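You operate a simulated robot arm through the tools that you are given. There is no shell and no other tool.

You run a simulated two-armed robot. Do the job below in one go: nothing can be reset, and whatever is moved stays where it is left.

## Task
Pick up the labelled carton from the top of the yellow edged table with one hand, pass it to the other hand and put it on the second shelf from the bottom of the tall rack. Set down upright: labelled carton.

The check looks at the end state, three seconds after you hand in, the way a careful person would. Anything else that was tipped, shoved, dropped, spilled or broken makes it a failure.

## Robot
Two 7-joint arms with two-finger parallel grippers on one trunk, on a base that moves. Base frame: it is fixed to the floor where the robot stands at the start and does not move with it; the origin is under the middle of the robot, x ahead of it, y to its left, z up; the surface under the hand at the start is at about z = 860. Lengths are in mm, angles in rad, forces in N, time in s.
The left shoulder is at the start at [70, 130, 1237], the right one opposite. With the tool pointing down near the work surface each hand reaches from about 100 to 500 mm from the robot's upright axis, wherever it stands, measured 20 degrees to its own side. Places, roughly: second shelf of the tall rack [-1200, 2800, 600]. Payload 1.57 kg a hand.
Tool frame (each hand has its own): the origin (TCP) lies between the finger pads and is the grasp point; the fingertips stand 30 mm ahead of it; z points along the fingers, y is the line along which they close. Largest opening 80 mm; finger width 17, thickness 12; the body of the gripper, 40 by 82 mm, starts 80 mm behind the TCP.
Orientation is that of the tool frame in the base frame, as [roll, pitch, yaw] about the fixed x, y, z axes, in that order (R = Rz(yaw) Ry(pitch) Rx(roll)). With the fingers straight down and closing along the base's y, the tool's x points along the base's -x, its y along +y and its z along -z.

## Interface
- The arms move only by the tool drive_tool. It takes "left_motion", "right_motion" or both (then of equal length, played together; a hand with none holds still); each is a list of rows, each an object of numbers (a shift or turn left out is 0, a gripper value left out holds the last): "ax", "ay", "az": the turn, a rotation vector about the tool's x, y, z in units of 5 degrees (1.0 is 5 degrees); "x", "y", "z": the shift along the tool's x, y, z in units of 40 mm (1.0 is 40 mm); "gripper": the gripper command, from -1 (shut) to 1 (fully open), values between in proportion. In form: [{"ax": .., "ay": .., "az": .., "x": .., "y": .., "z": .., "gripper": ..}, ...]. A call has 1 to 20 rows; each row shifts and turns the commanded pose from where the row before left it, along the tool's axes as they then stand. A call with a number of a shift or a turn outside -1 to 1 is refused whole. Rows are played at 5 a second. More than 50 mm and 0.15 rad between two rows, or a gripper value outside its range, and nothing of the call is played. A pose out of reach is approached as far as the arm can. The call stops where the force on the tool passes 40 N (or 10 N more than at its start, if that is more) or the arm is blocked; 0.2 s more then pass. Each finger travels about 108 mm/s and halts on what it meets, pressing with about 40 N; the grip force reading is that of the motor and also rises with nothing between the fingers. The clock runs only during rows and for 0.2 s after the last one: add rows that do not move to give the fingers time. The reply holds the time, the measured pose of the TCP, the force on the tool along the base axes, the opening and the grip force, in the units named above and with some noise, with the torque about the TCP (base axes, N m) and any sound that the robot's microphone picked up, and new pictures: "pictures" is both (left out), scene, wrist or none (wrist: the cameras of the hands that moved).
- Cameras (640 x 400 px; columns grow to the right, rows downward): "scene" is now at [117.6, 37.1, 1468.2]; the picture's right is [0.42, -0.91, 0.00], its down [-0.66, -0.31, -0.68] and it looks along [0.62, 0.29, -0.73] (base axes); focal length 264 px, centre (320, 200). "left" rides on the left gripper at [72, 7, -122] in its tool frame; the picture's right is [-0.09, 1.00, 0.00], its down [-0.84, -0.08, -0.54] and it looks along [-0.54, -0.05, 0.84] (tool axes); focal length 238 px, centre (320, 200). "right" rides on the right gripper at [72, -7, -122] in its tool frame; the picture's right is [0.09, 1.00, 0.00], its down [-0.84, 0.08, -0.54] and it looks along [-0.54, 0.05, 0.84] (tool axes); focal length 238 px, centre (320, 200). There is no depth. A picture from a camera that has moved, and an enlarged one, comes with that camera's place and axes in the base frame and with its lens. The place of the scene camera against the robot may be out by one fixed shift of up to 25 mm in any direction.
- raise_lower(by): slides the trunk up (or, below 0, down) by that many mm; the arms and the scene camera ride with it, the base frame stays. It gives what a move gives, with no picture.
- drive_base(legs): drives the robot by 1 to 6 legs, each [ahead, left, turn to the left] in mm, mm and rad, along the robot's own axes; the way and the turn of a leg run together, so that a leg with both is an arc; at most 1500 mm and 3.142 rad a leg. The arms and the cameras ride along, it lands a little off, and it stops where it bumps. It gives what a move gives, and a new picture of the scene camera.
- turn_head(pan, tilt): turns the head with the scene camera to pan (to the left, within 1.501 rad either way) and tilt (down, from -0.506 to 1.204), counted from straight ahead of the robot. It gives what a move gives, and a new picture of the scene camera.
- inspect(camera, box): a new picture of the part [left, top, right, bottom] of that camera's present view, enlarged. No time passes.
- hand_in(): hands the job in; it is judged then, once.

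Nothing tells you exact positions but the pictures and the camera data. Unless the task says otherwise, let go and move clear before handing in.

The tools are called after "Emit:" as a command line: name --argument value ..., lists and objects as JSON in quotes. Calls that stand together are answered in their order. drive_tool: Moves the arms, as the interface text tells. Its arguments: {"type":"object","properties":{"left_motion":{"type":"array","items":{"type":"object","properties":{"ax":{"type":"number"},"ay":{"type":"number"},"az":{"type":"number"},"x":{"type":"number"},"y":{"type":"number"},"z":{"type":"number"},"gripper":{"type":"number"}}}},"right_motion":{"type":"array","items":{"type":"object","properties":{"ax":{"type":"number"},"ay":{"type":"number"},"az":{"type":"number"},"x":{"type":"number"},"y":{"type":"number"},"z":{"type":"number"},"gripper":{"type":"number"}}}},"pictures":{"type":"string","enum":["both","scene","wrist","none"]}},"required":[]} The other tools are called the same way: raise_lower (by) moves the trunk up or down; drive_base (legs) drives the base; turn_head (pan, tilt) turns the head that bears the scene camera; inspect (camera, box) takes an enlarged picture of a part of a camera's view; hand_in () hands the job in.

At the start:

```text
clock: 0.0
left_position: [343.9, 287.3, 1191.1]
left_tcp_rot: [-3.141, 0.001, -3.141]
left_contact_force: [-0.5, 0.1, 0.3]
left_ft_torque: [-0.01, 0.01, 0.03]
left_grip_width: 79.9
left_gripper_force: 0.1
right_position: [353.9, -4.0, 1190.9]
right_tcp_rot: [-3.141, 0.0, -3.141]
right_contact_force: [1.2, -0.5, -0.2]
right_ft_torque: [-0.04, 0.02, -0.02]
right_grip_width: 80.2
right_gripper_force: 0.1
trunk travel left (down, up): [-875.0, 65.0]
robot x, y, heading: [1.2, 1.4, -0.001]
head pan, tilt (commanded): [0.436, 0.822]
```

scene: 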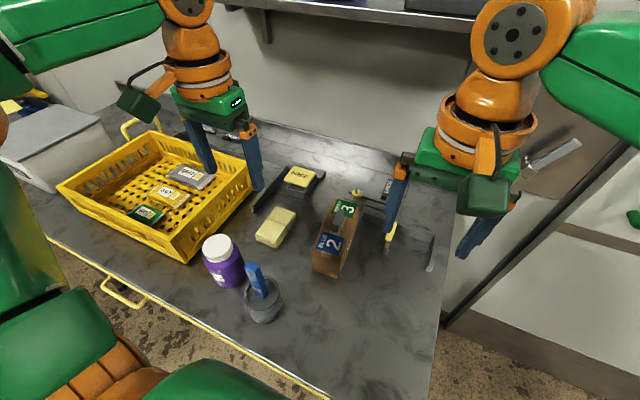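
right: 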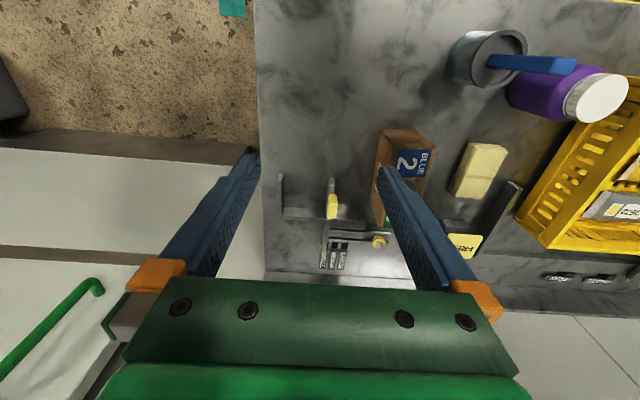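
left: 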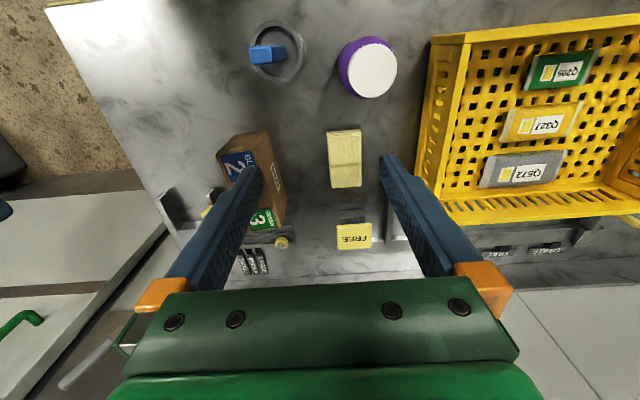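

I see a work table with a yellow crate, a purple jar, a grey mug, a yellow sponge, and a brown carton with blue "2" and green "3" labels near the middle right. I take that brown box to be the labelled carton, and I'll enlarge the pictures to be sure before moving.

Emit:
inspect --camera "scene" --box '[230, 150, 450, 300]'

Emit:
inspect --camera "right" --box '[260, 100, 540, 280]'

Emit:
inspect --camera "left" --box '[140, 100, 420, 280]'

```text
2.67 times, centred on (340, 225) of scene
camera zoom: at [117.6, 37.1, 1468.2], right [0.42, -0.91, 0.0], down [-0.66, -0.31, -0.68], along [0.62, 0.29, -0.73], focal length 704 px, centre (267, 133)
```

zoom: 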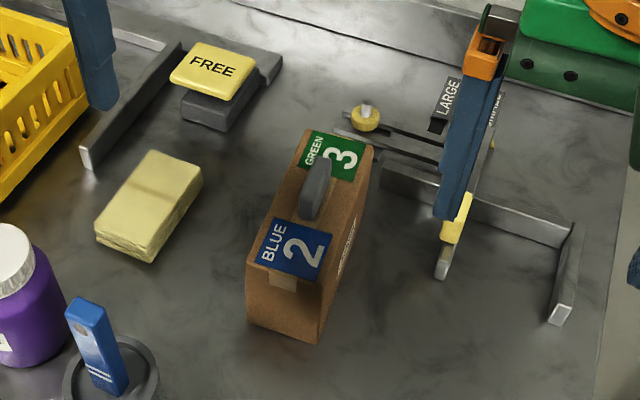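

```text
2.22 times, centred on (400, 190) of right
camera zoom: at [281.3, -11.8, 1311.8], right [-0.09, 1.0, 0.0], down [0.84, 0.08, 0.54], along [0.54, 0.05, -0.84], focal length 530 px, centre (142, 222)
```

zoom: 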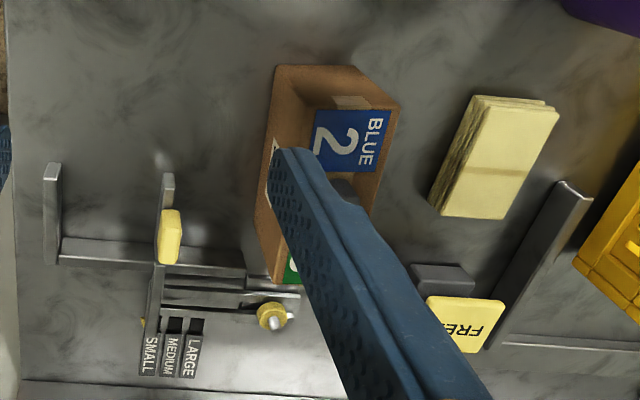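

```text
2.22 times, centred on (280, 190) of left
camera zoom: at [272.8, 294.3, 1313.0], right [0.09, 1.0, 0.0], down [0.84, -0.08, 0.54], along [0.54, -0.05, -0.84], focal length 530 px, centre (409, 222)
```

zoom: 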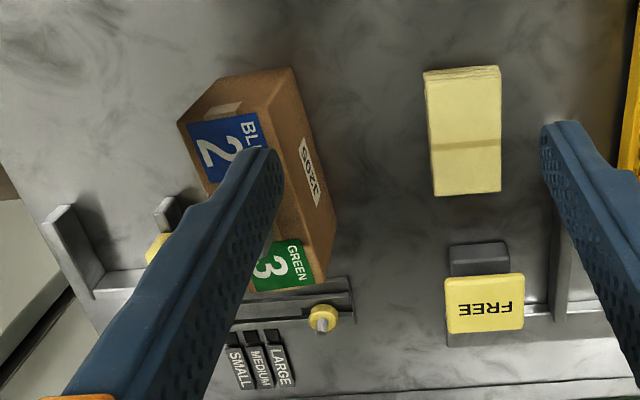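

The brown carton, about 160 × 70 × 97 mm, seems to stand free near [490, 163], with a grey part on its top. Before touching it I'll look around for the rack and the way to it, and look at the carton from more angles.

Emit:
turn_head --pan 1.5 --tilt 0.3

```text
clock: 1.3
left_position: [345.0, 286.9, 1192.1]
left_tcp_rot: [3.14, 0.0, 3.141]
left_contact_force: [-0.2, 0.9, 0.4]
left_ft_torque: [0.01, 0.0, 0.01]
left_grip_width: 79.9
left_gripper_force: 0.1
right_position: [353.1, -3.6, 1191.2]
right_tcp_rot: [-3.141, 0.0, -3.141]
right_contact_force: [0.3, -0.1, 0.3]
right_ft_torque: [0.0, -0.02, 0.0]
right_grip_width: 80.4
right_gripper_force: 0.0
trunk travel left (down, up): [-875.0, 65.0]
robot x, y, heading: [-2.7, -3.1, 0.004]
head pan, tilt (commanded): [1.499, 0.3]
camera scene: at [52.4, 96.5, 1514.4], right [1.0, -0.07, 0.0], down [-0.02, -0.3, -0.96], along [0.07, 0.95, -0.3], focal length 264 px, centre (320, 200)
```

scene: 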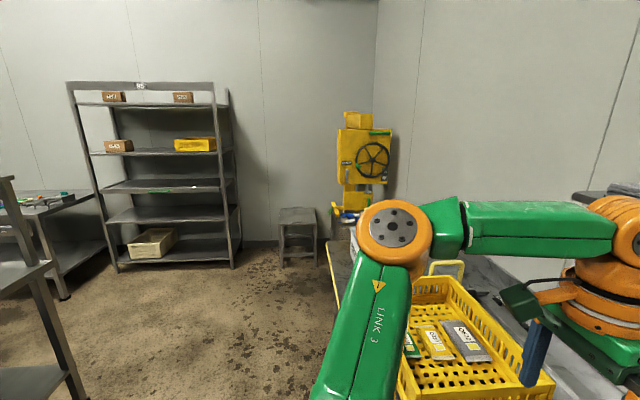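

Emit:
inspect --camera "scene" --box '[40, 70, 260, 280]'

Emit:
turn_head --pan 1.5 --tilt 0.9

Emit:
turn_head --pan 0.3 --tilt 0.9

```text
1.90 times, centred on (150, 175) of scene
camera zoom: at [52.4, 96.5, 1514.4], right [1.0, -0.07, 0.0], down [-0.02, -0.3, -0.96], along [0.07, 0.95, -0.3], focal length 503 px, centre (644, 248)
```

zoom: 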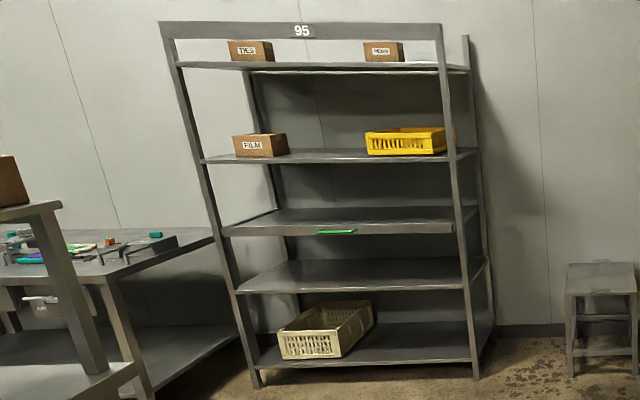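

```text
clock: 2.3
left_position: [345.8, 287.2, 1189.6]
left_tcp_rot: [3.141, 0.0, 3.141]
left_contact_force: [-0.5, -0.4, 0.4]
left_ft_torque: [-0.01, 0.01, 0.01]
left_grip_width: 80.0
left_gripper_force: 0.0
right_position: [354.3, -5.0, 1191.8]
right_tcp_rot: [-3.141, 0.0, -3.141]
right_contact_force: [-0.2, 0.5, 0.4]
right_ft_torque: [-0.01, 0.04, 0.0]
right_grip_width: 80.1
right_gripper_force: 0.0
trunk travel left (down, up): [-875.0, 65.0]
robot x, y, heading: [-1.3, 0.7, 0.006]
head pan, tilt (commanded): [1.499, 0.901]
camera scene: at [50.9, 78.7, 1462.2], right [1.0, -0.07, 0.0], down [-0.06, -0.78, -0.62], along [0.04, 0.62, -0.78], focal length 264 px, centre (320, 200)
```

scene: 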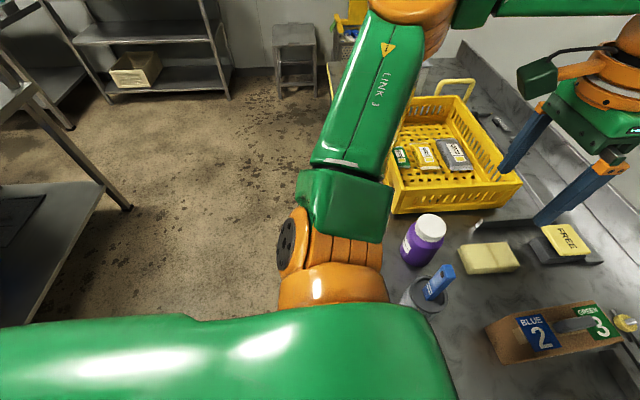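

```text
clock: 3.7
left_position: [344.9, 286.3, 1191.2]
left_tcp_rot: [3.141, 0.0, 3.141]
left_contact_force: [0.0, -0.4, -0.1]
left_ft_torque: [-0.03, 0.01, -0.02]
left_grip_width: 80.2
left_gripper_force: 0.1
right_position: [352.7, -3.2, 1191.2]
right_tcp_rot: [-3.14, 0.0, -3.14]
right_contact_force: [-0.3, 0.0, -0.2]
right_ft_torque: [-0.02, 0.0, 0.01]
right_grip_width: 80.1
right_gripper_force: 0.0
trunk travel left (down, up): [-875.0, 65.0]
robot x, y, heading: [-3.1, -0.8, -0.003]
head pan, tilt (commanded): [0.3, 0.901]
camera scene: at [117.6, 25.9, 1462.1], right [0.3, -0.96, 0.0], down [-0.75, -0.23, -0.62], along [0.59, 0.18, -0.78], focal length 264 px, centre (320, 200)
```

scene: 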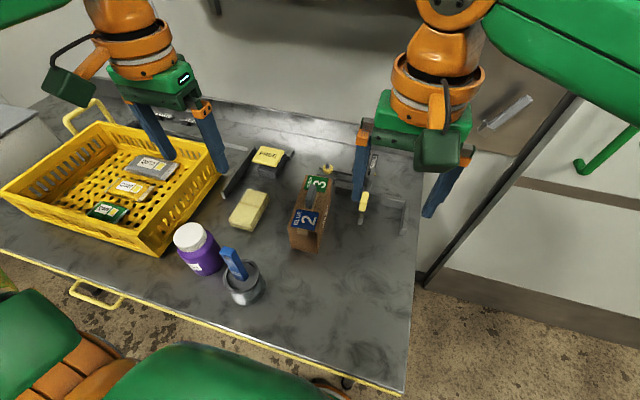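

The rack stands ahead-left with its front near y ≈ 2400. The second shelf is empty and has about 290 mm of clearance. Now I'll look at the carton, its grey top part and the fixtures around it.

Emit:
inspect --camera "scene" --box '[230, 140, 420, 260]'

Emit:
turn_head --pan -0.3 --tilt 0.8

```text
3.33 times, centred on (325, 200) of scene
camera zoom: at [117.6, 25.9, 1462.1], right [0.3, -0.96, 0.0], down [-0.75, -0.23, -0.62], along [0.59, 0.18, -0.78], focal length 880 px, centre (303, 200)
```

zoom: 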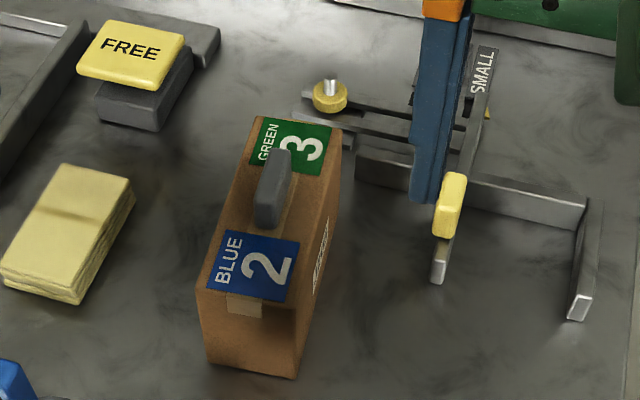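

```text
clock: 4.7
left_position: [346.8, 287.5, 1190.4]
left_tcp_rot: [3.141, 0.0, -3.141]
left_contact_force: [-0.7, -0.2, -1.0]
left_ft_torque: [0.01, 0.03, 0.02]
left_grip_width: 80.1
left_gripper_force: 0.0
right_position: [353.1, -4.7, 1190.5]
right_tcp_rot: [-3.141, 0.001, -3.141]
right_contact_force: [-0.2, 0.1, 0.0]
right_ft_torque: [0.06, 0.0, -0.01]
right_grip_width: 79.9
right_gripper_force: 0.2
trunk travel left (down, up): [-875.0, 65.0]
robot x, y, heading: [-1.2, 2.4, 0.002]
head pan, tilt (commanded): [-0.3, 0.799]
camera scene: at [122.5, -20.3, 1470.1], right [-0.29, -0.96, 0.0], down [-0.69, 0.21, -0.7], along [0.67, -0.21, -0.72], focal length 264 px, centre (320, 200)
```

scene: 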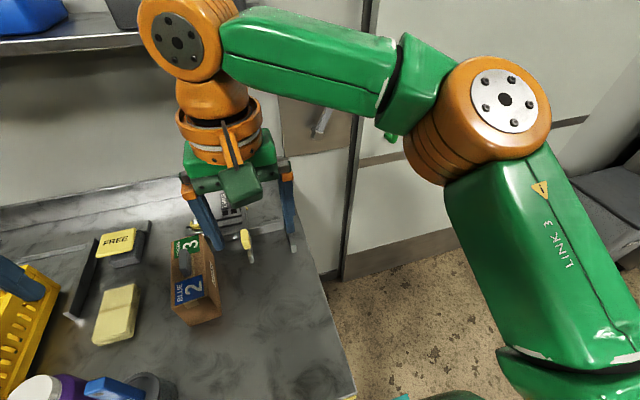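

The carton stands free of the fixtures, with a rounded grey handle on top, about 50 × 16 × 28 mm. I plan to pick with the left hand from above and pass to the right hand, which will hold the carton low from one end. First I move the right hand aside and bring the left hand over the carton for a close look.

Emit:
drive_tool --left_motion '[{"x": -0.42, "y": -0.62, "z": 0.5}, {"x": -0.42, "y": -0.62, "z": 0.5}, {"x": -0.42, "y": -0.62, "z": 0.5}, {"x": -0.42, "y": -0.62, "z": 0.5}, {"x": -0.42, "y": -0.62, "z": 0.5}, {}]' --right_motion '[{"y": -0.8}, {"y": -0.8}, {"y": -0.8}, {}, {}, {}]' --pictures "both"

```text
clock: 6.1
left_position: [417.6, 169.5, 1092.0]
left_tcp_rot: [-3.14, 0.003, -3.141]
left_contact_force: [-0.5, 0.5, 0.4]
left_ft_torque: [0.02, 0.01, 0.03]
left_grip_width: 80.2
left_gripper_force: 0.1
left hand out of reach, approached as far as the arm can: row 5
right_position: [350.7, -101.1, 1190.9]
right_tcp_rot: [3.141, -0.001, -3.14]
right_contact_force: [-1.1, 0.6, 0.2]
right_ft_torque: [0.02, 0.0, -0.01]
right_grip_width: 80.1
right_gripper_force: 0.0
trunk travel left (down, up): [-875.0, 65.0]
robot x, y, heading: [3.4, -2.5, -0.003]
head pan, tilt (commanded): [-0.3, 0.799]
camera scene: at [121.5, -20.8, 1470.2], right [-0.3, -0.96, 0.0], down [-0.68, 0.21, -0.7], along [0.67, -0.21, -0.72], focal length 264 px, centre (320, 200)
camera right: at [279.5, -109.1, 1311.7], right [-0.09, 1.0, 0.0], down [0.84, 0.08, 0.54], along [0.54, 0.05, -0.84], focal length 238 px, centre (320, 200)
camera left: at [345.4, 177.4, 1213.9], right [0.09, 1.0, 0.0], down [0.84, -0.08, 0.54], along [0.54, -0.05, -0.84], focal length 238 px, centre (320, 200)
```

scene: 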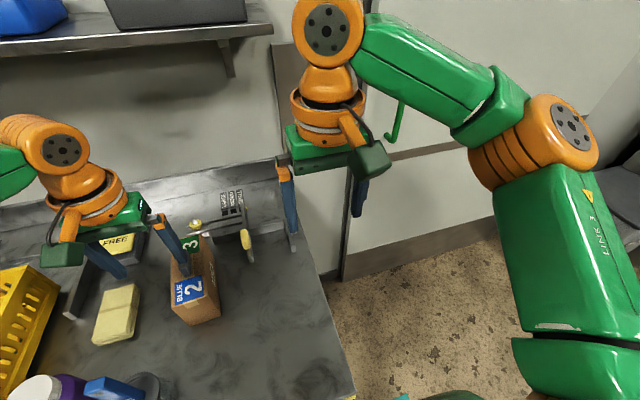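
right: 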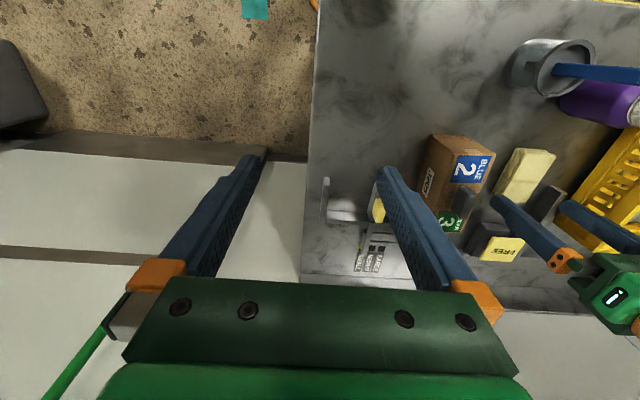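
left: 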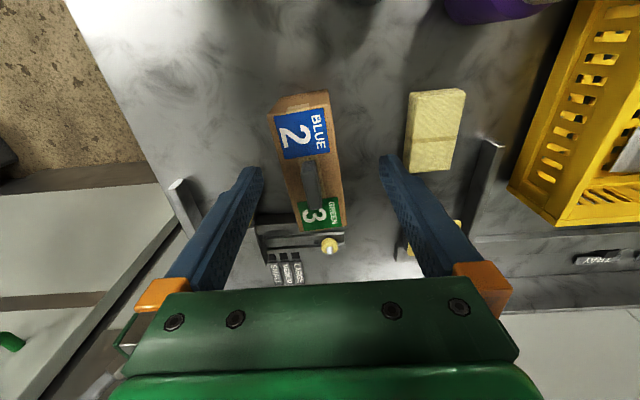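

The left hand's reach ended at about [418, 170], so the base has to come closer for the pick. I'm enlarging the wrist view to measure the carton and its handle.

Emit:
inspect --camera "left" --box '[220, 70, 400, 270]'

Emit:
inspect --camera "right" --box '[370, 100, 570, 280]'

Emit:
inspect --camera "scene" --box '[60, 180, 300, 340]'

```text
2.00 times, centred on (310, 170) of left
camera zoom: at [345.4, 177.4, 1213.9], right [0.09, 1.0, 0.0], down [0.84, -0.08, 0.54], along [0.54, -0.05, -0.84], focal length 477 px, centre (340, 260)
```

zoom: 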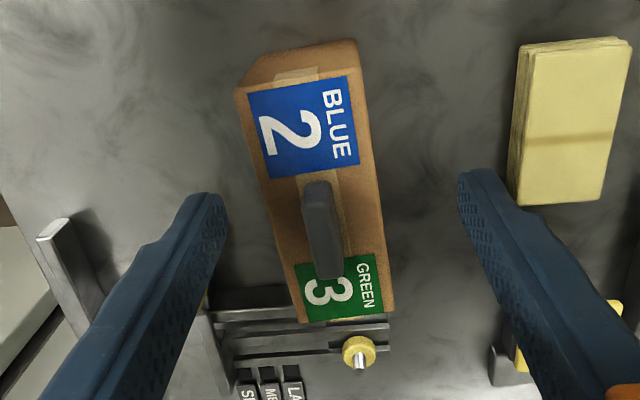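

```text
2.22 times, centred on (470, 190) of right
camera zoom: at [279.5, -109.1, 1311.7], right [-0.09, 1.0, 0.0], down [0.84, 0.08, 0.54], along [0.54, 0.05, -0.84], focal length 530 px, centre (-13, 222)
```

zoom: 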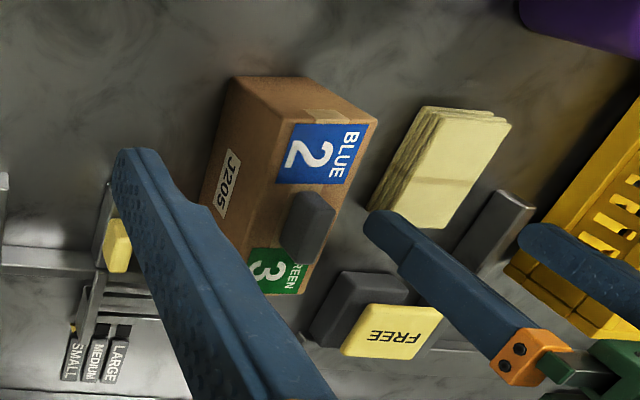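

```text
2.50 times, centred on (180, 260) of scene
camera zoom: at [121.5, -20.8, 1470.2], right [-0.3, -0.96, 0.0], down [-0.68, 0.21, -0.7], along [0.67, -0.21, -0.72], focal length 660 px, centre (670, 50)
```

zoom: 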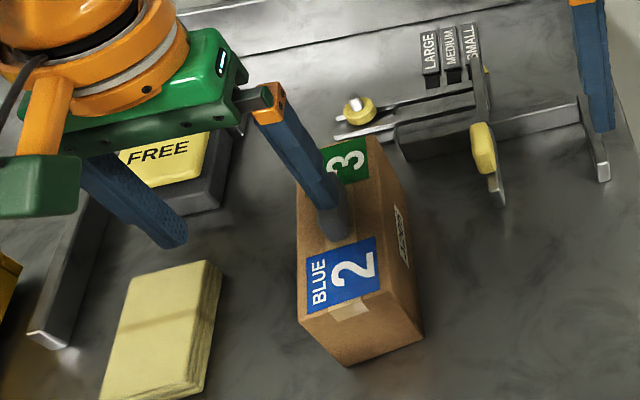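

The carton's top centre comes out near [479, 157], 65 mm wide, turned about 4°, with its top at z ≈ 957. I need the base about 100 mm closer, so I'll look down at the table edge and the robot's own base first.

Emit:
turn_head --pan 0.0 --tilt 1.2

Emit:
turn_head --pan -1.5 --tilt 0.6

```text
clock: 7.0
left_position: [418.8, 171.2, 1090.4]
left_tcp_rot: [3.141, 0.0, -3.141]
left_contact_force: [0.4, -0.1, 0.0]
left_ft_torque: [-0.03, 0.0, -0.03]
left_grip_width: 79.8
left_gripper_force: 0.0
right_position: [352.7, -101.7, 1192.2]
right_tcp_rot: [3.142, -0.001, 3.141]
right_contact_force: [-0.1, 0.4, 0.7]
right_ft_torque: [0.02, 0.0, 0.01]
right_grip_width: 80.0
right_gripper_force: 0.1
trunk travel left (down, up): [-875.0, 65.0]
robot x, y, heading: [-1.5, -2.6, 0.005]
head pan, tilt (commanded): [0.0, 1.201]
camera scene: at [101.5, 3.3, 1442.4], right [0.0, -1.0, 0.0], down [-0.93, 0.0, -0.36], along [0.36, 0.0, -0.93], focal length 264 px, centre (320, 200)
```

scene: 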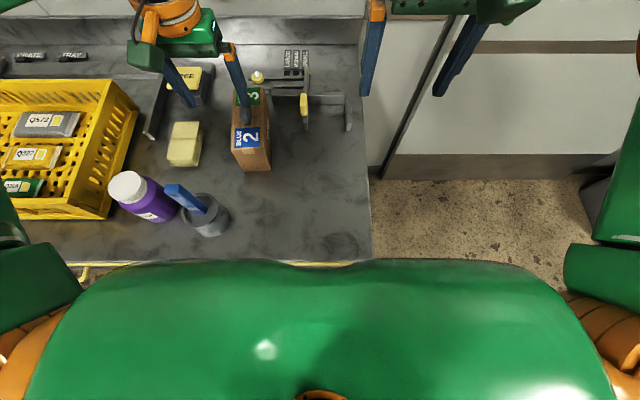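

```text
clock: 8.6
left_position: [417.9, 170.8, 1091.8]
left_tcp_rot: [-3.139, 0.002, 3.141]
left_contact_force: [-0.3, 0.2, -1.0]
left_ft_torque: [-0.03, 0.01, -0.04]
left_grip_width: 79.9
left_gripper_force: 0.1
right_position: [351.9, -102.3, 1189.6]
right_tcp_rot: [-3.141, -0.001, -3.141]
right_contact_force: [0.2, -0.3, 0.3]
right_ft_torque: [-0.01, 0.01, 0.01]
right_grip_width: 79.7
right_gripper_force: 0.1
trunk travel left (down, up): [-875.0, 65.0]
robot x, y, heading: [2.4, -2.4, -0.005]
head pan, tilt (commanded): [-1.499, 0.6]
camera scene: at [52.0, -84.8, 1486.9], right [-1.0, -0.07, 0.0], down [-0.04, 0.56, -0.82], along [0.06, -0.82, -0.57], focal length 264 px, centre (320, 200)
```

scene: 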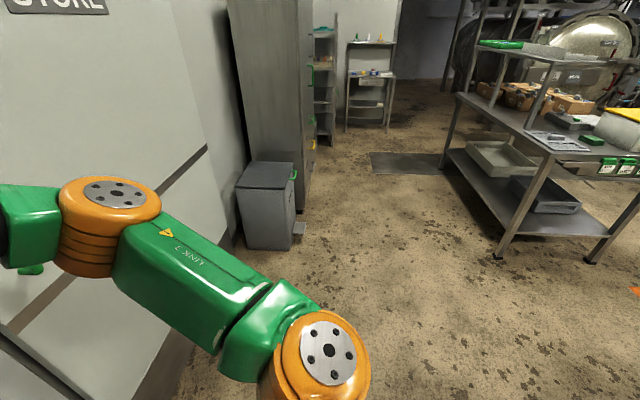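

There's a torso-to-table gap I can't fully see, so rather than risk a bump I'll tilt the left hand forward 30° about its closing axis to extend its reach. I'm turning it 4° to match the carton and tilting it here, well above everything.

Emit:
drive_tool --left_motion '[{"az": -0.86}, {"ay": -1}, {"ay": -1}, {"ay": -1}, {"ay": -1}, {"ay": -1}, {"ay": -1}, {}]' --pictures "wrist"

Emit:
turn_head --pan 0.3 --tilt 0.8

```text
clock: 10.4
left_position: [420.6, 170.0, 1090.8]
left_tcp_rot: [-3.141, 0.524, -3.065]
left_contact_force: [-0.2, 0.1, 0.1]
left_ft_torque: [0.01, -0.02, 0.03]
left_grip_width: 80.3
left_gripper_force: 0.0
right_position: [351.5, -101.9, 1191.1]
right_tcp_rot: [-3.141, 0.0, -3.141]
right_contact_force: [0.3, -0.1, -0.1]
right_ft_torque: [0.01, -0.01, -0.02]
right_grip_width: 79.9
right_gripper_force: 0.0
trunk travel left (down, up): [-875.0, 65.0]
robot x, y, heading: [0.2, 1.0, -0.005]
head pan, tilt (commanded): [-1.499, 0.6]
camera left: at [295.4, 168.3, 1160.9], right [0.01, 1.0, 0.05], down [0.46, -0.04, 0.89], along [0.89, 0.02, -0.46], focal length 238 px, centre (320, 200)
```

left: 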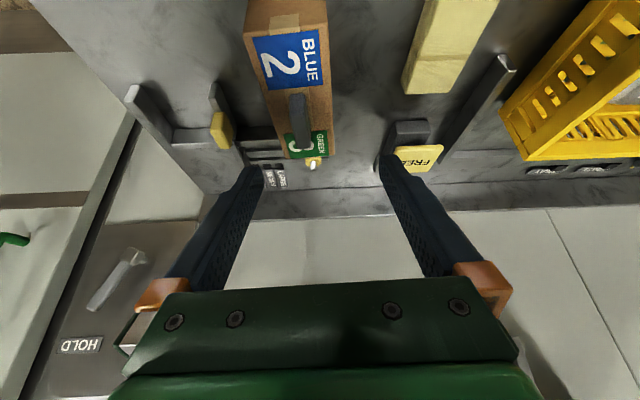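

```text
clock: 12.2
left_position: [419.0, 169.7, 1090.2]
left_tcp_rot: [3.141, 0.524, -3.067]
left_contact_force: [-0.1, -0.1, 0.2]
left_ft_torque: [-0.01, 0.01, 0.02]
left_grip_width: 80.0
left_gripper_force: 0.0
right_position: [352.6, -101.8, 1190.1]
right_tcp_rot: [-3.14, -0.002, -3.142]
right_contact_force: [-0.4, -0.2, -0.6]
right_ft_torque: [0.02, 0.0, 0.0]
right_grip_width: 79.9
right_gripper_force: 0.1
trunk travel left (down, up): [-875.0, 65.0]
robot x, y, heading: [0.2, 1.6, 0.003]
head pan, tilt (commanded): [0.3, 0.799]
camera scene: at [122.6, 27.1, 1470.1], right [0.3, -0.96, 0.0], down [-0.69, -0.21, -0.7], along [0.67, 0.21, -0.72], focal length 264 px, centre (320, 200)
```

scene: 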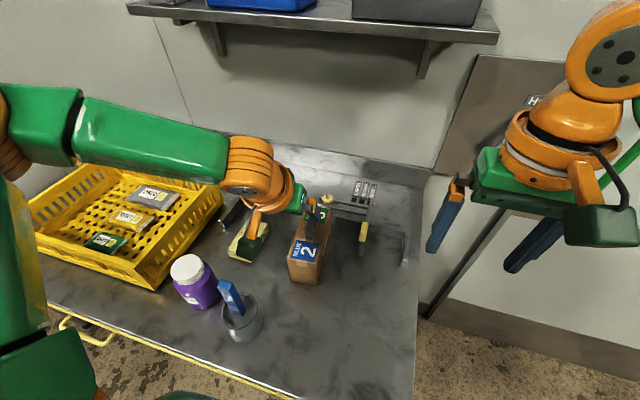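

The tilt worked and the hand is still well above the carton. Now I move it down and forward to a hover with the fingers straddling the carton's top centre line, still above the box body.

Emit:
drive_tool --left_motion '[{"x": -0.088, "y": -0.146, "z": 0.82}, {"x": -0.088, "y": -0.146, "z": 0.82}, {"x": -0.088, "y": -0.146, "z": 0.82}, {}]' --pictures "both"

```text
clock: 13.2
left_position: [473.3, 164.1, 1017.0]
left_tcp_rot: [3.14, 0.525, -3.066]
left_contact_force: [-0.5, -0.7, 0.2]
left_ft_torque: [0.02, -0.01, -0.01]
left_grip_width: 80.0
left_gripper_force: 0.1
left hand out of reach, approached as far as the arm can: row 3
right_position: [352.6, -101.6, 1190.7]
right_tcp_rot: [3.142, -0.001, 3.141]
right_contact_force: [0.0, -0.3, 0.2]
right_ft_torque: [0.01, -0.04, 0.02]
right_grip_width: 79.9
right_gripper_force: 0.2
trunk travel left (down, up): [-875.0, 65.0]
robot x, y, heading: [2.4, -0.4, 0.004]
head pan, tilt (commanded): [0.3, 0.799]
camera scene: at [121.8, 27.1, 1470.1], right [0.3, -0.96, 0.0], down [-0.68, -0.21, -0.7], along [0.67, 0.21, -0.72], focal length 264 px, centre (320, 200)
camera left: at [348.9, 163.4, 1086.4], right [0.01, 1.0, 0.05], down [0.46, -0.04, 0.89], along [0.89, 0.02, -0.46], focal length 238 px, centre (320, 200)
```

scene: 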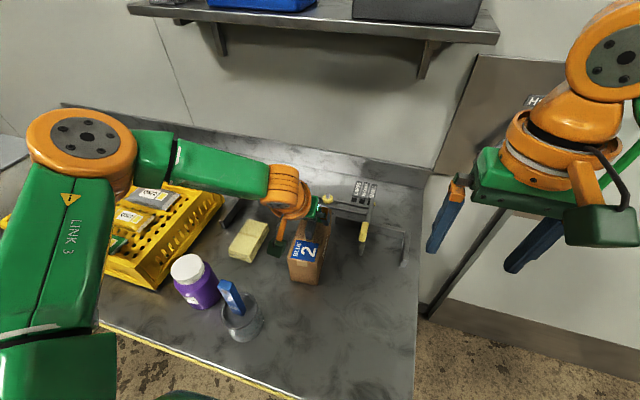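
left: 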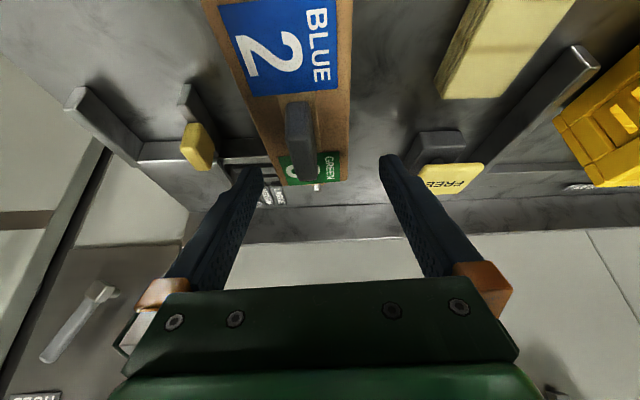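

The reach is still marginal at this height: 473 of the 479 mm I wanted. I'm enlarging the wrist view to check the lateral alignment before choosing how to finish the approach.

Emit:
inspect --camera "left" --box '[190, 0, 410, 220]'

Emit:
inspect --camera "scene" --box '[240, 160, 400, 300]'

```text
1.82 times, centred on (300, 110) of left
camera zoom: at [348.9, 163.4, 1086.4], right [0.01, 1.0, 0.05], down [0.46, -0.04, 0.89], along [0.89, 0.02, -0.46], focal length 433 px, centre (356, 364)
```

zoom: 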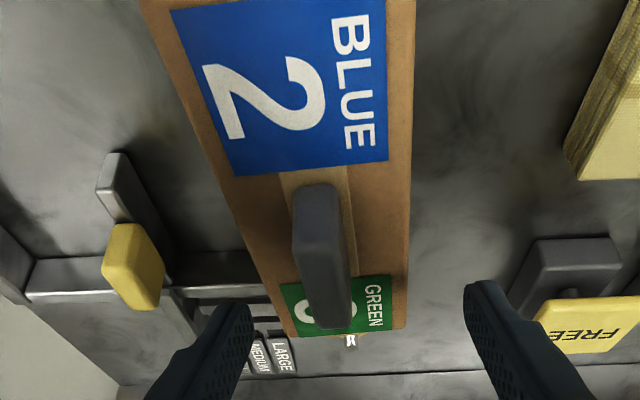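

```text
2.86 times, centred on (320, 230) of scene
camera zoom: at [121.8, 27.1, 1470.1], right [0.3, -0.96, 0.0], down [-0.68, -0.21, -0.7], along [0.67, 0.21, -0.72], focal length 755 px, centre (320, 114)
```

zoom: 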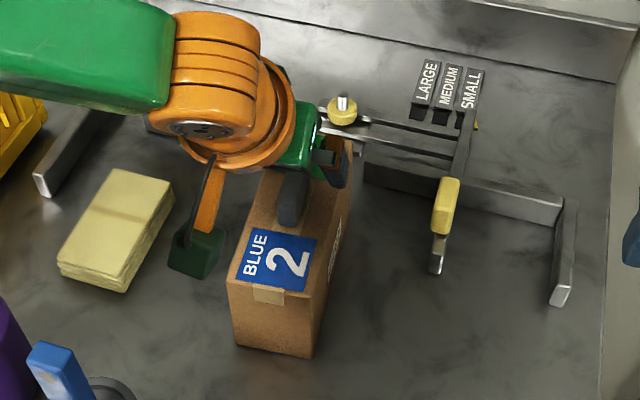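

The carton's centre line is confirmed, with the centre at [479.5, 157] turned about 4.6°. I'll try a small step down and to the right to see whether the reach improves lower, with the fingertips still above the box top.

Emit:
drive_tool --left_motion '[{"x": 0.2, "y": -0.2, "z": 0.317}, {}]' --pictures "none"

```text
clock: 13.8
left_position: [465.5, 164.5, 1009.1]
left_tcp_rot: [3.141, 0.524, -3.067]
left_contact_force: [-0.2, 0.1, -0.3]
left_ft_torque: [-0.03, -0.01, 0.01]
left_grip_width: 80.0
left_gripper_force: 0.0
left hand out of reach, approached as far as the arm can: row 1
right_position: [352.3, -100.1, 1190.4]
right_tcp_rot: [-3.141, 0.002, -3.14]
right_contact_force: [1.0, 0.0, 0.2]
right_ft_torque: [0.01, 0.03, -0.02]
right_grip_width: 80.1
right_gripper_force: 0.1
trunk travel left (down, up): [-875.0, 65.0]
robot x, y, heading: [-1.3, -0.8, -0.003]
head pan, tilt (commanded): [0.3, 0.799]
```

The reach got worse rather than better, so some joint is at its limit. I'll raise the trunk by 60 mm, which puts the work lower relative to the shoulder where the arm should reach further, and try the hover again.

Emit:
raise_lower --by 60

```text
clock: 14.8
left_position: [467.0, 164.6, 1069.1]
left_tcp_rot: [3.141, 0.523, -3.066]
left_contact_force: [-0.6, 0.5, -0.9]
left_ft_torque: [0.0, 0.0, -0.01]
left_grip_width: 80.0
left_gripper_force: 0.1
right_position: [352.8, -100.6, 1250.6]
right_tcp_rot: [3.141, 0.0, -3.141]
right_contact_force: [-0.6, 0.5, 0.1]
right_ft_torque: [-0.02, -0.01, -0.01]
right_grip_width: 80.0
right_gripper_force: 0.0
trunk travel left (down, up): [-935.0, 5.0]
robot x, y, heading: [-4.1, 0.1, 0.004]
head pan, tilt (commanded): [0.3, 0.799]
```

Emit:
drive_tool --left_motion '[{"x": 0.31, "y": -0.105, "z": 0.645}, {"x": 0.31, "y": -0.105, "z": 0.645}, {}]' --pictures "scene"

```text
clock: 15.6
left_position: [451.1, 180.6, 1038.3]
left_tcp_rot: [-3.14, 0.524, -3.067]
left_contact_force: [0.3, -1.2, -0.4]
left_ft_torque: [-0.01, 0.01, 0.03]
left_grip_width: 80.0
left_gripper_force: 0.1
left hand out of reach, approached as far as the arm can: row 1, 2
right_position: [352.6, -101.4, 1250.8]
right_tcp_rot: [-3.141, -0.001, -3.142]
right_contact_force: [-0.8, 0.0, -0.1]
right_ft_torque: [-0.01, -0.03, 0.02]
right_grip_width: 79.8
right_gripper_force: 0.1
trunk travel left (down, up): [-935.0, 5.0]
robot x, y, heading: [-3.1, -0.2, 0.001]
head pan, tilt (commanded): [0.3, 0.799]
camera scene: at [122.8, 27.0, 1530.0], right [0.3, -0.96, 0.0], down [-0.69, -0.21, -0.7], along [0.67, 0.21, -0.72], focal length 264 px, centre (320, 200)
```

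scene: 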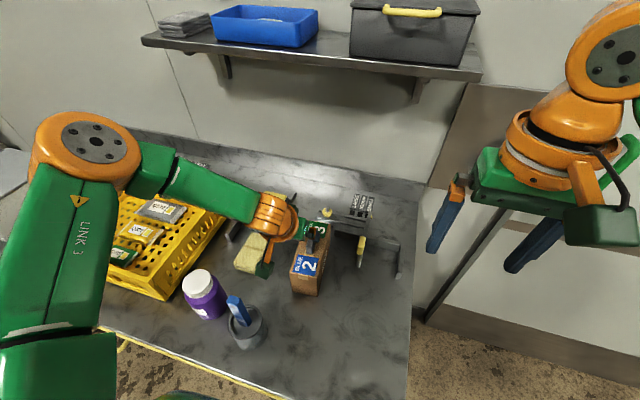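

Going lower with the tilt was worse, so this arm posture is the limit and I should bring the base closer. To do that without bumping, I'll use the free right hand's camera to look at the gap between the robot's base and the table.

Emit:
drive_tool --right_motion '[{"x": 0.62, "y": -0.75}, {"x": 0.62, "y": -0.75}, {"x": 0.62, "y": -0.75}, {"x": 0.62, "y": -0.75}, {"ay": 1}, {"ay": 1}, {"ay": 1}, {"ay": 1}, {"ay": 1}, {"ay": 1}, {"ay": 1}, {"ay": 1}, {}]' --pictures "wrist"

```text
clock: 18.4
left_position: [450.8, 182.4, 1039.2]
left_tcp_rot: [-3.139, 0.523, -3.067]
left_contact_force: [-0.4, -0.5, -0.3]
left_ft_torque: [-0.02, 0.01, 0.01]
left_grip_width: 79.9
left_gripper_force: 0.1
right_position: [253.0, -221.7, 1250.4]
right_tcp_rot: [3.141, -0.699, -3.14]
right_contact_force: [-0.9, 0.5, 0.0]
right_ft_torque: [0.01, -0.02, 0.0]
right_grip_width: 79.7
right_gripper_force: 0.1
trunk travel left (down, up): [-935.0, 5.0]
robot x, y, heading: [-0.5, 1.2, 0.004]
head pan, tilt (commanded): [0.3, 0.799]
camera right: at [276.8, -228.8, 1389.1], right [-0.07, 1.0, 0.06], down [0.99, 0.08, -0.12], along [-0.13, 0.05, -0.99], focal length 238 px, centre (320, 200)
```

right: 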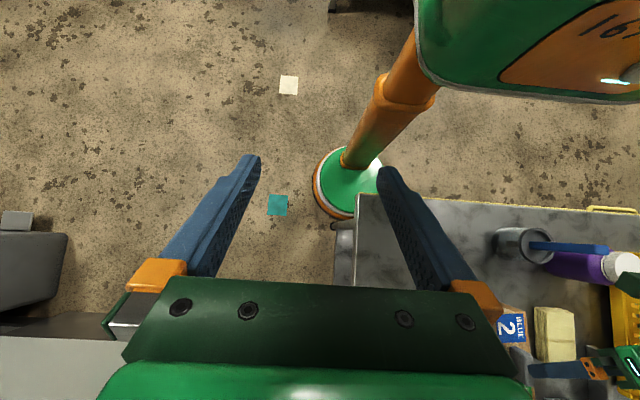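

From the right hand I can see the robot's round base disc at the floor and the table's front-right corner. I'm enlarging that area to judge the free room ahead of the base.

Emit:
inspect --camera "right" --box '[290, 130, 410, 300]'

Emit:
inspect --camera "right" --box '[250, 0, 640, 240]'

```text
2.35 times, centred on (350, 215) of right
camera zoom: at [276.8, -228.8, 1389.1], right [-0.07, 1.0, 0.06], down [0.99, 0.08, -0.12], along [-0.13, 0.05, -0.99], focal length 561 px, centre (249, 165)
```

zoom: 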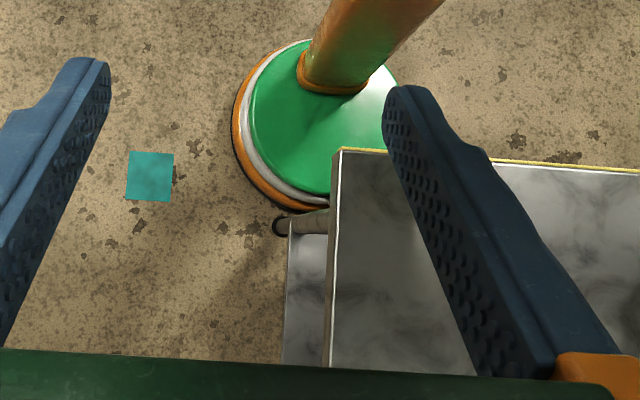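

```text
1.64 times, centred on (445, 120) of right
camera zoom: at [276.8, -228.8, 1389.1], right [-0.07, 1.0, 0.06], down [0.99, 0.08, -0.12], along [-0.13, 0.05, -0.99], focal length 391 px, centre (115, 331)
```

zoom: 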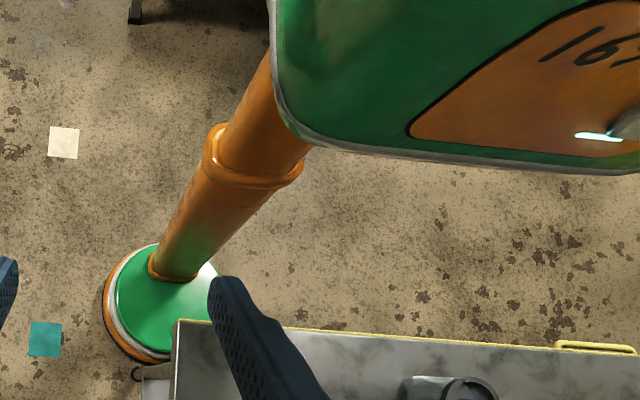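

The base disc's front, at about x = 208, is only some 20 mm from the table leg near [240, −68], so driving forward is risky. The stated reach of 500 mm is for the hand straight down at low height, so I'll undo the tilt here, clear above the carton, and test that.

Emit:
drive_tool --left_motion '[{"ay": 1}, {"ay": 1}, {"ay": 1}, {"ay": 1}, {"ay": 1}, {"ay": 1}, {}]' --pictures "none"

```text
clock: 20.0
left_position: [415.6, 204.4, 1062.8]
left_tcp_rot: [-3.139, 0.001, -3.067]
left_contact_force: [0.2, 0.0, -0.5]
left_ft_torque: [0.02, 0.01, -0.02]
left_grip_width: 79.9
left_gripper_force: 0.1
left hand out of reach, approached as far as the arm can: row 2, 3, 4, 5, 6
right_position: [252.4, -220.5, 1251.4]
right_tcp_rot: [-3.141, -0.696, 3.14]
right_contact_force: [-0.2, 0.5, 0.2]
right_ft_torque: [0.0, 0.02, -0.02]
right_grip_width: 80.1
right_gripper_force: 0.1
trunk travel left (down, up): [-935.0, 5.0]
robot x, y, heading: [-0.5, 1.0, 0.002]
head pan, tilt (commanded): [0.3, 0.799]
```

Emit:
drive_tool --left_motion '[{"z": 0.5}, {"z": 0.5}, {}]' --pictures "scene"

```text
clock: 20.8
left_position: [400.9, 212.6, 1033.2]
left_tcp_rot: [-3.14, 0.002, -3.067]
left_contact_force: [0.8, 0.2, 0.6]
left_ft_torque: [0.01, -0.02, 0.03]
left_grip_width: 80.0
left_gripper_force: 0.1
left hand out of reach, approached as far as the arm can: row 1, 2
right_position: [253.6, -221.1, 1250.8]
right_tcp_rot: [-3.142, -0.699, -3.142]
right_contact_force: [-0.4, -0.5, 0.1]
right_ft_torque: [-0.01, 0.01, 0.02]
right_grip_width: 80.0
right_gripper_force: 0.2
trunk travel left (down, up): [-935.0, 5.0]
robot x, y, heading: [-1.2, -0.1, 0.002]
head pan, tilt (commanded): [0.3, 0.799]
camera scene: at [122.6, 27.0, 1530.1], right [0.3, -0.96, 0.0], down [-0.69, -0.21, -0.7], along [0.67, 0.21, -0.72], focal length 264 px, centre (320, 200)
```

scene: 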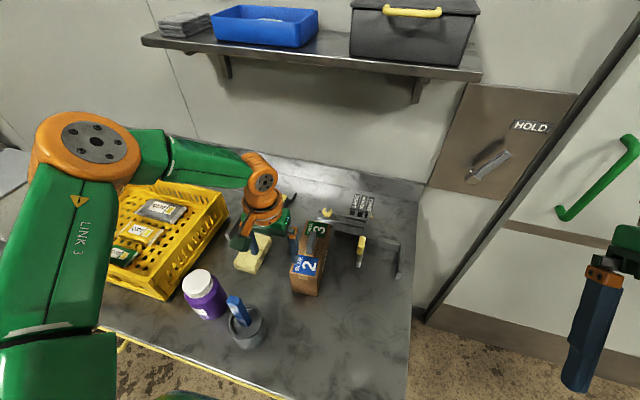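

The elbow doesn't seem to move any more, which suggests shoulder joints at their limits in this elbow-out posture. I'm turning the head to look at the left arm itself.

Emit:
turn_head --pan 0.9 --tilt 0.7

```text
clock: 21.8
left_position: [401.1, 211.4, 1033.7]
left_tcp_rot: [-3.139, 0.003, -3.068]
left_contact_force: [0.6, 0.1, 0.0]
left_ft_torque: [-0.02, 0.05, -0.04]
left_grip_width: 79.9
left_gripper_force: 0.1
right_position: [253.8, -220.5, 1250.1]
right_tcp_rot: [3.139, -0.697, 3.141]
right_contact_force: [0.3, 0.4, -0.7]
right_ft_torque: [0.01, 0.05, 0.01]
right_grip_width: 79.9
right_gripper_force: 0.0
trunk travel left (down, up): [-935.0, 5.0]
robot x, y, heading: [-1.5, 0.9, 0.003]
head pan, tilt (commanded): [0.901, 0.7]
camera scene: at [98.3, 69.7, 1538.3], right [0.78, -0.62, 0.0], down [-0.4, -0.5, -0.76], along [0.48, 0.6, -0.64], focal length 264 px, centre (320, 200)
```

scene: 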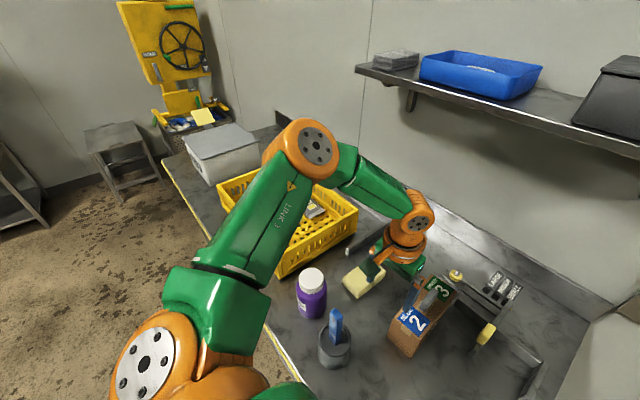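

The upper arm is swung out to the left, so the limit is on reaching inwards and forwards rather than on distance. Turning the base to the right puts the carton more to the robot's left, where this arm works freely, and the base disc is round so turning on the spot is safe. I lift the hand first and then turn.

Emit:
drive_tool --left_motion '[{"z": -1}, {"z": -1}, {}]' --pictures "none"

Emit:
drive_base --legs '[[0, 0, -0.4]]'

```text
clock: 22.6
left_position: [399.4, 213.2, 1113.9]
left_tcp_rot: [-3.141, -0.002, -3.067]
left_contact_force: [-0.4, -0.2, 0.7]
left_ft_torque: [0.02, 0.02, 0.0]
left_grip_width: 80.0
left_gripper_force: 0.0
right_position: [254.4, -221.2, 1249.7]
right_tcp_rot: [3.14, -0.697, -3.141]
right_contact_force: [0.1, 0.2, 0.4]
right_ft_torque: [-0.02, -0.01, -0.02]
right_grip_width: 79.8
right_gripper_force: 0.1
trunk travel left (down, up): [-935.0, 5.0]
robot x, y, heading: [0.0, -2.1, -0.002]
head pan, tilt (commanded): [0.901, 0.7]
```

```text
clock: 24.2
left_position: [450.2, 43.3, 1112.8]
left_tcp_rot: [-3.14, 0.0, 2.823]
left_contact_force: [-0.5, 0.0, -0.4]
left_ft_torque: [0.02, 0.03, 0.04]
left_grip_width: 80.0
left_gripper_force: 0.0
right_position: [149.6, -300.3, 1251.8]
right_tcp_rot: [-3.139, -0.697, 2.745]
right_contact_force: [-0.7, 0.5, -0.5]
right_ft_torque: [0.02, 0.02, 0.02]
right_grip_width: 80.1
right_gripper_force: 0.1
trunk travel left (down, up): [-935.0, 5.0]
robot x, y, heading: [1.0, 1.0, -0.395]
head pan, tilt (commanded): [0.901, 0.7]
camera scene: at [116.6, 26.3, 1538.2], right [0.48, -0.87, 0.0], down [-0.56, -0.31, -0.76], along [0.67, 0.37, -0.64], focal length 264 px, centre (320, 200)
```

scene: 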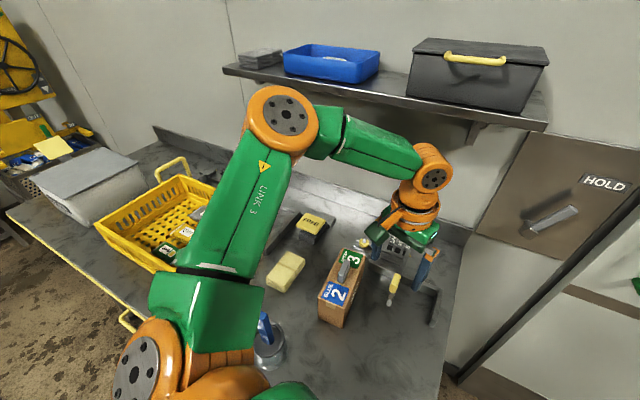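

The turn went cleanly (heading −0.395). Now I move the left hand over the carton at z ≈ 1113 and turn it to match the carton's yaw.

Emit:
drive_tool --left_motion '[{"x": 0.12, "y": 0.9}, {"x": 0.12, "y": 0.9}, {"x": 0.12, "y": 0.9}, {"az": -0.91}, {"az": -0.91}, {"az": -0.91}, {"az": -0.91}, {"az": -0.91}, {}]' --pictures "none"

```text
clock: 26.2
left_position: [471.4, 148.1, 1112.6]
left_tcp_rot: [3.141, 0.0, -3.062]
left_contact_force: [0.1, 0.3, 0.4]
left_ft_torque: [0.01, 0.0, -0.02]
left_grip_width: 80.0
left_gripper_force: 0.1
right_position: [148.7, -301.8, 1250.1]
right_tcp_rot: [-3.141, -0.698, 2.749]
right_contact_force: [1.1, 0.9, -0.5]
right_ft_torque: [0.03, -0.04, 0.01]
right_grip_width: 79.8
right_gripper_force: 0.1
trunk travel left (down, up): [-935.0, 5.0]
robot x, y, heading: [-1.0, -0.2, -0.394]
head pan, tilt (commanded): [0.901, 0.7]
```

That worked with no reach warning. Now I descend to a hover just above the carton and check alignment with the wrist camera.

Emit:
drive_tool --left_motion '[{"x": -0.095, "y": 0.105, "z": 0.875}, {"x": -0.095, "y": 0.105, "z": 0.875}, {}]' --pictures "both"

Emit:
inspect --camera "left" --box '[190, 20, 450, 240]'

```text
clock: 27.0
left_position: [476.7, 157.2, 1043.6]
left_tcp_rot: [3.141, 0.001, -3.065]
left_contact_force: [0.3, 0.2, -0.1]
left_ft_torque: [-0.03, 0.01, 0.02]
left_grip_width: 80.1
left_gripper_force: 0.1
right_position: [148.9, -302.4, 1249.5]
right_tcp_rot: [3.141, -0.698, 2.747]
right_contact_force: [-0.5, 0.4, -0.7]
right_ft_torque: [0.02, 0.01, 0.02]
right_grip_width: 80.3
right_gripper_force: 0.0
trunk travel left (down, up): [-935.0, 5.0]
robot x, y, heading: [3.5, 1.9, -0.397]
head pan, tilt (commanded): [0.901, 0.7]
camera scene: at [115.7, 25.0, 1538.3], right [0.48, -0.87, 0.0], down [-0.56, -0.31, -0.77], along [0.67, 0.37, -0.64], focal length 264 px, centre (320, 200)
camera left: at [404.0, 159.8, 1164.8], right [0.02, 1.0, 0.0], down [0.84, -0.01, 0.54], along [0.54, -0.01, -0.84], focal length 238 px, centre (320, 200)
```

scene: 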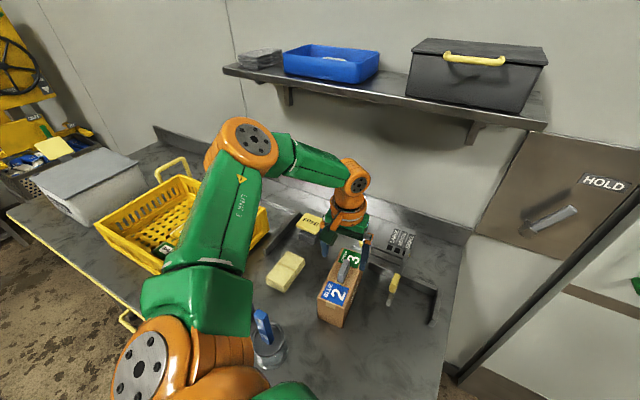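
left: 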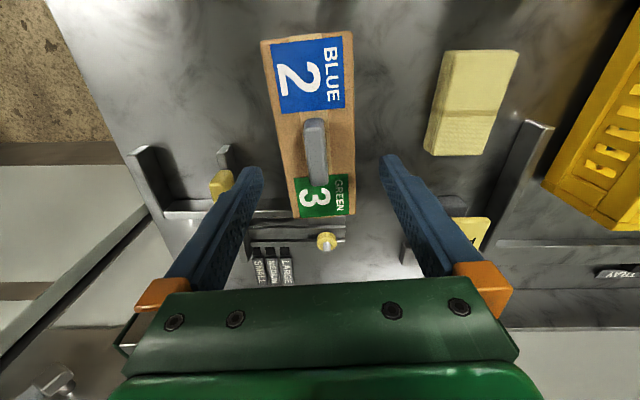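

```text
1.82 times, centred on (320, 130) of left
camera zoom: at [404.0, 159.8, 1164.8], right [0.02, 1.0, 0.0], down [0.84, -0.01, 0.54], along [0.54, -0.01, -0.84], focal length 433 px, centre (320, 327)
```

zoom: 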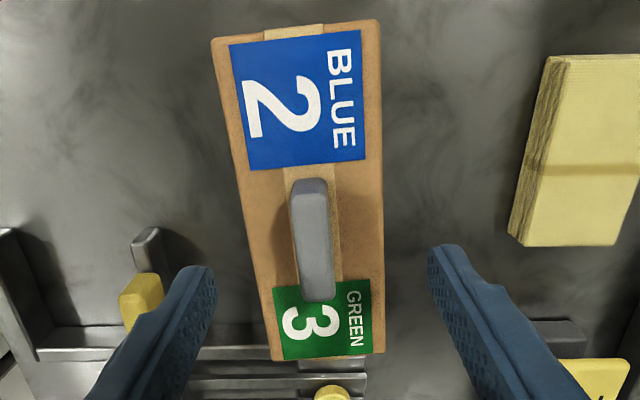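

The hand is centred on the carton within about a millimetre, with a 66 mm wide box in an 80 mm opening. I lower it in two stages, checking the force and picture after the fingertips pass the top edge.

Emit:
drive_tool --left_motion '[{"y": -0.02, "z": 0.85}, {"z": 0.85}, {}]' --pictures "wrist"

```text
clock: 27.8
left_position: [471.4, 161.2, 984.6]
left_tcp_rot: [-3.138, -0.008, -3.07]
left_contact_force: [-0.7, -2.3, 0.2]
left_ft_torque: [-0.13, -0.01, -0.03]
left_grip_width: 80.1
left_gripper_force: 0.0
left hand out of reach, approached as far as the arm can: row 2
right_position: [147.8, -302.7, 1250.2]
right_tcp_rot: [3.14, -0.699, 2.747]
right_contact_force: [0.0, 0.1, 0.1]
right_ft_torque: [0.02, 0.02, -0.03]
right_grip_width: 80.0
right_gripper_force: 0.0
trunk travel left (down, up): [-935.0, 5.0]
robot x, y, heading: [-2.4, 2.6, -0.392]
head pan, tilt (commanded): [0.901, 0.7]
camera left: at [398.4, 165.8, 1108.0], right [0.02, 1.0, -0.01], down [0.84, -0.01, 0.54], along [0.54, -0.02, -0.84], focal length 238 px, centre (320, 200)
```

left: 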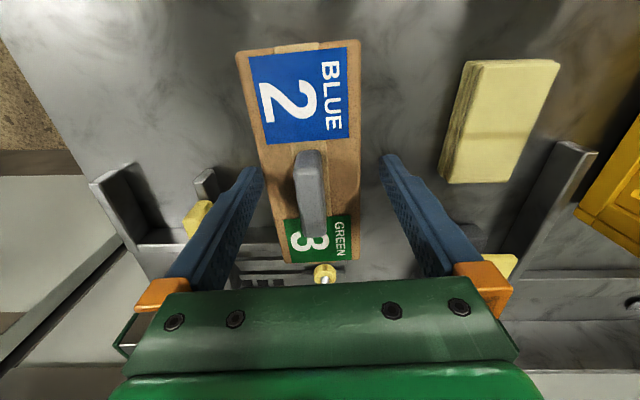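

The arm hit its low limit again and drifted 5 mm left, with only a light 2 N touch. I'll go back up to the good hover pose and use the trunk instead to lower the whole arm, keeping its posture fixed.

Emit:
drive_tool --left_motion '[{"z": -0.75}, {"z": -0.75}, {}]' --pictures "wrist"

```text
clock: 28.6
left_position: [470.5, 162.8, 1044.7]
left_tcp_rot: [-3.141, 0.0, -3.064]
left_contact_force: [-0.3, 0.3, -0.8]
left_ft_torque: [0.02, 0.05, -0.02]
left_grip_width: 79.9
left_gripper_force: 0.0
right_position: [147.7, -301.4, 1249.0]
right_tcp_rot: [-3.141, -0.699, 2.745]
right_contact_force: [0.2, -0.2, 0.3]
right_ft_torque: [-0.01, -0.04, -0.01]
right_grip_width: 80.2
right_gripper_force: 0.0
trunk travel left (down, up): [-935.0, 5.0]
robot x, y, heading: [2.5, -0.6, -0.395]
head pan, tilt (commanded): [0.901, 0.7]
camera left: at [398.8, 164.6, 1167.6], right [0.02, 1.0, 0.0], down [0.84, -0.01, 0.54], along [0.54, -0.01, -0.84], focal length 238 px, centre (320, 200)
```

left: 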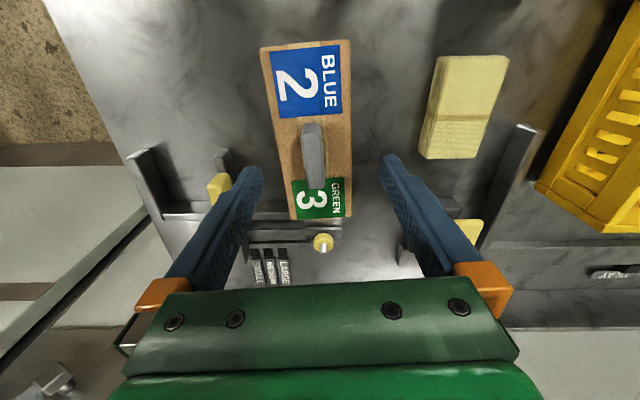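

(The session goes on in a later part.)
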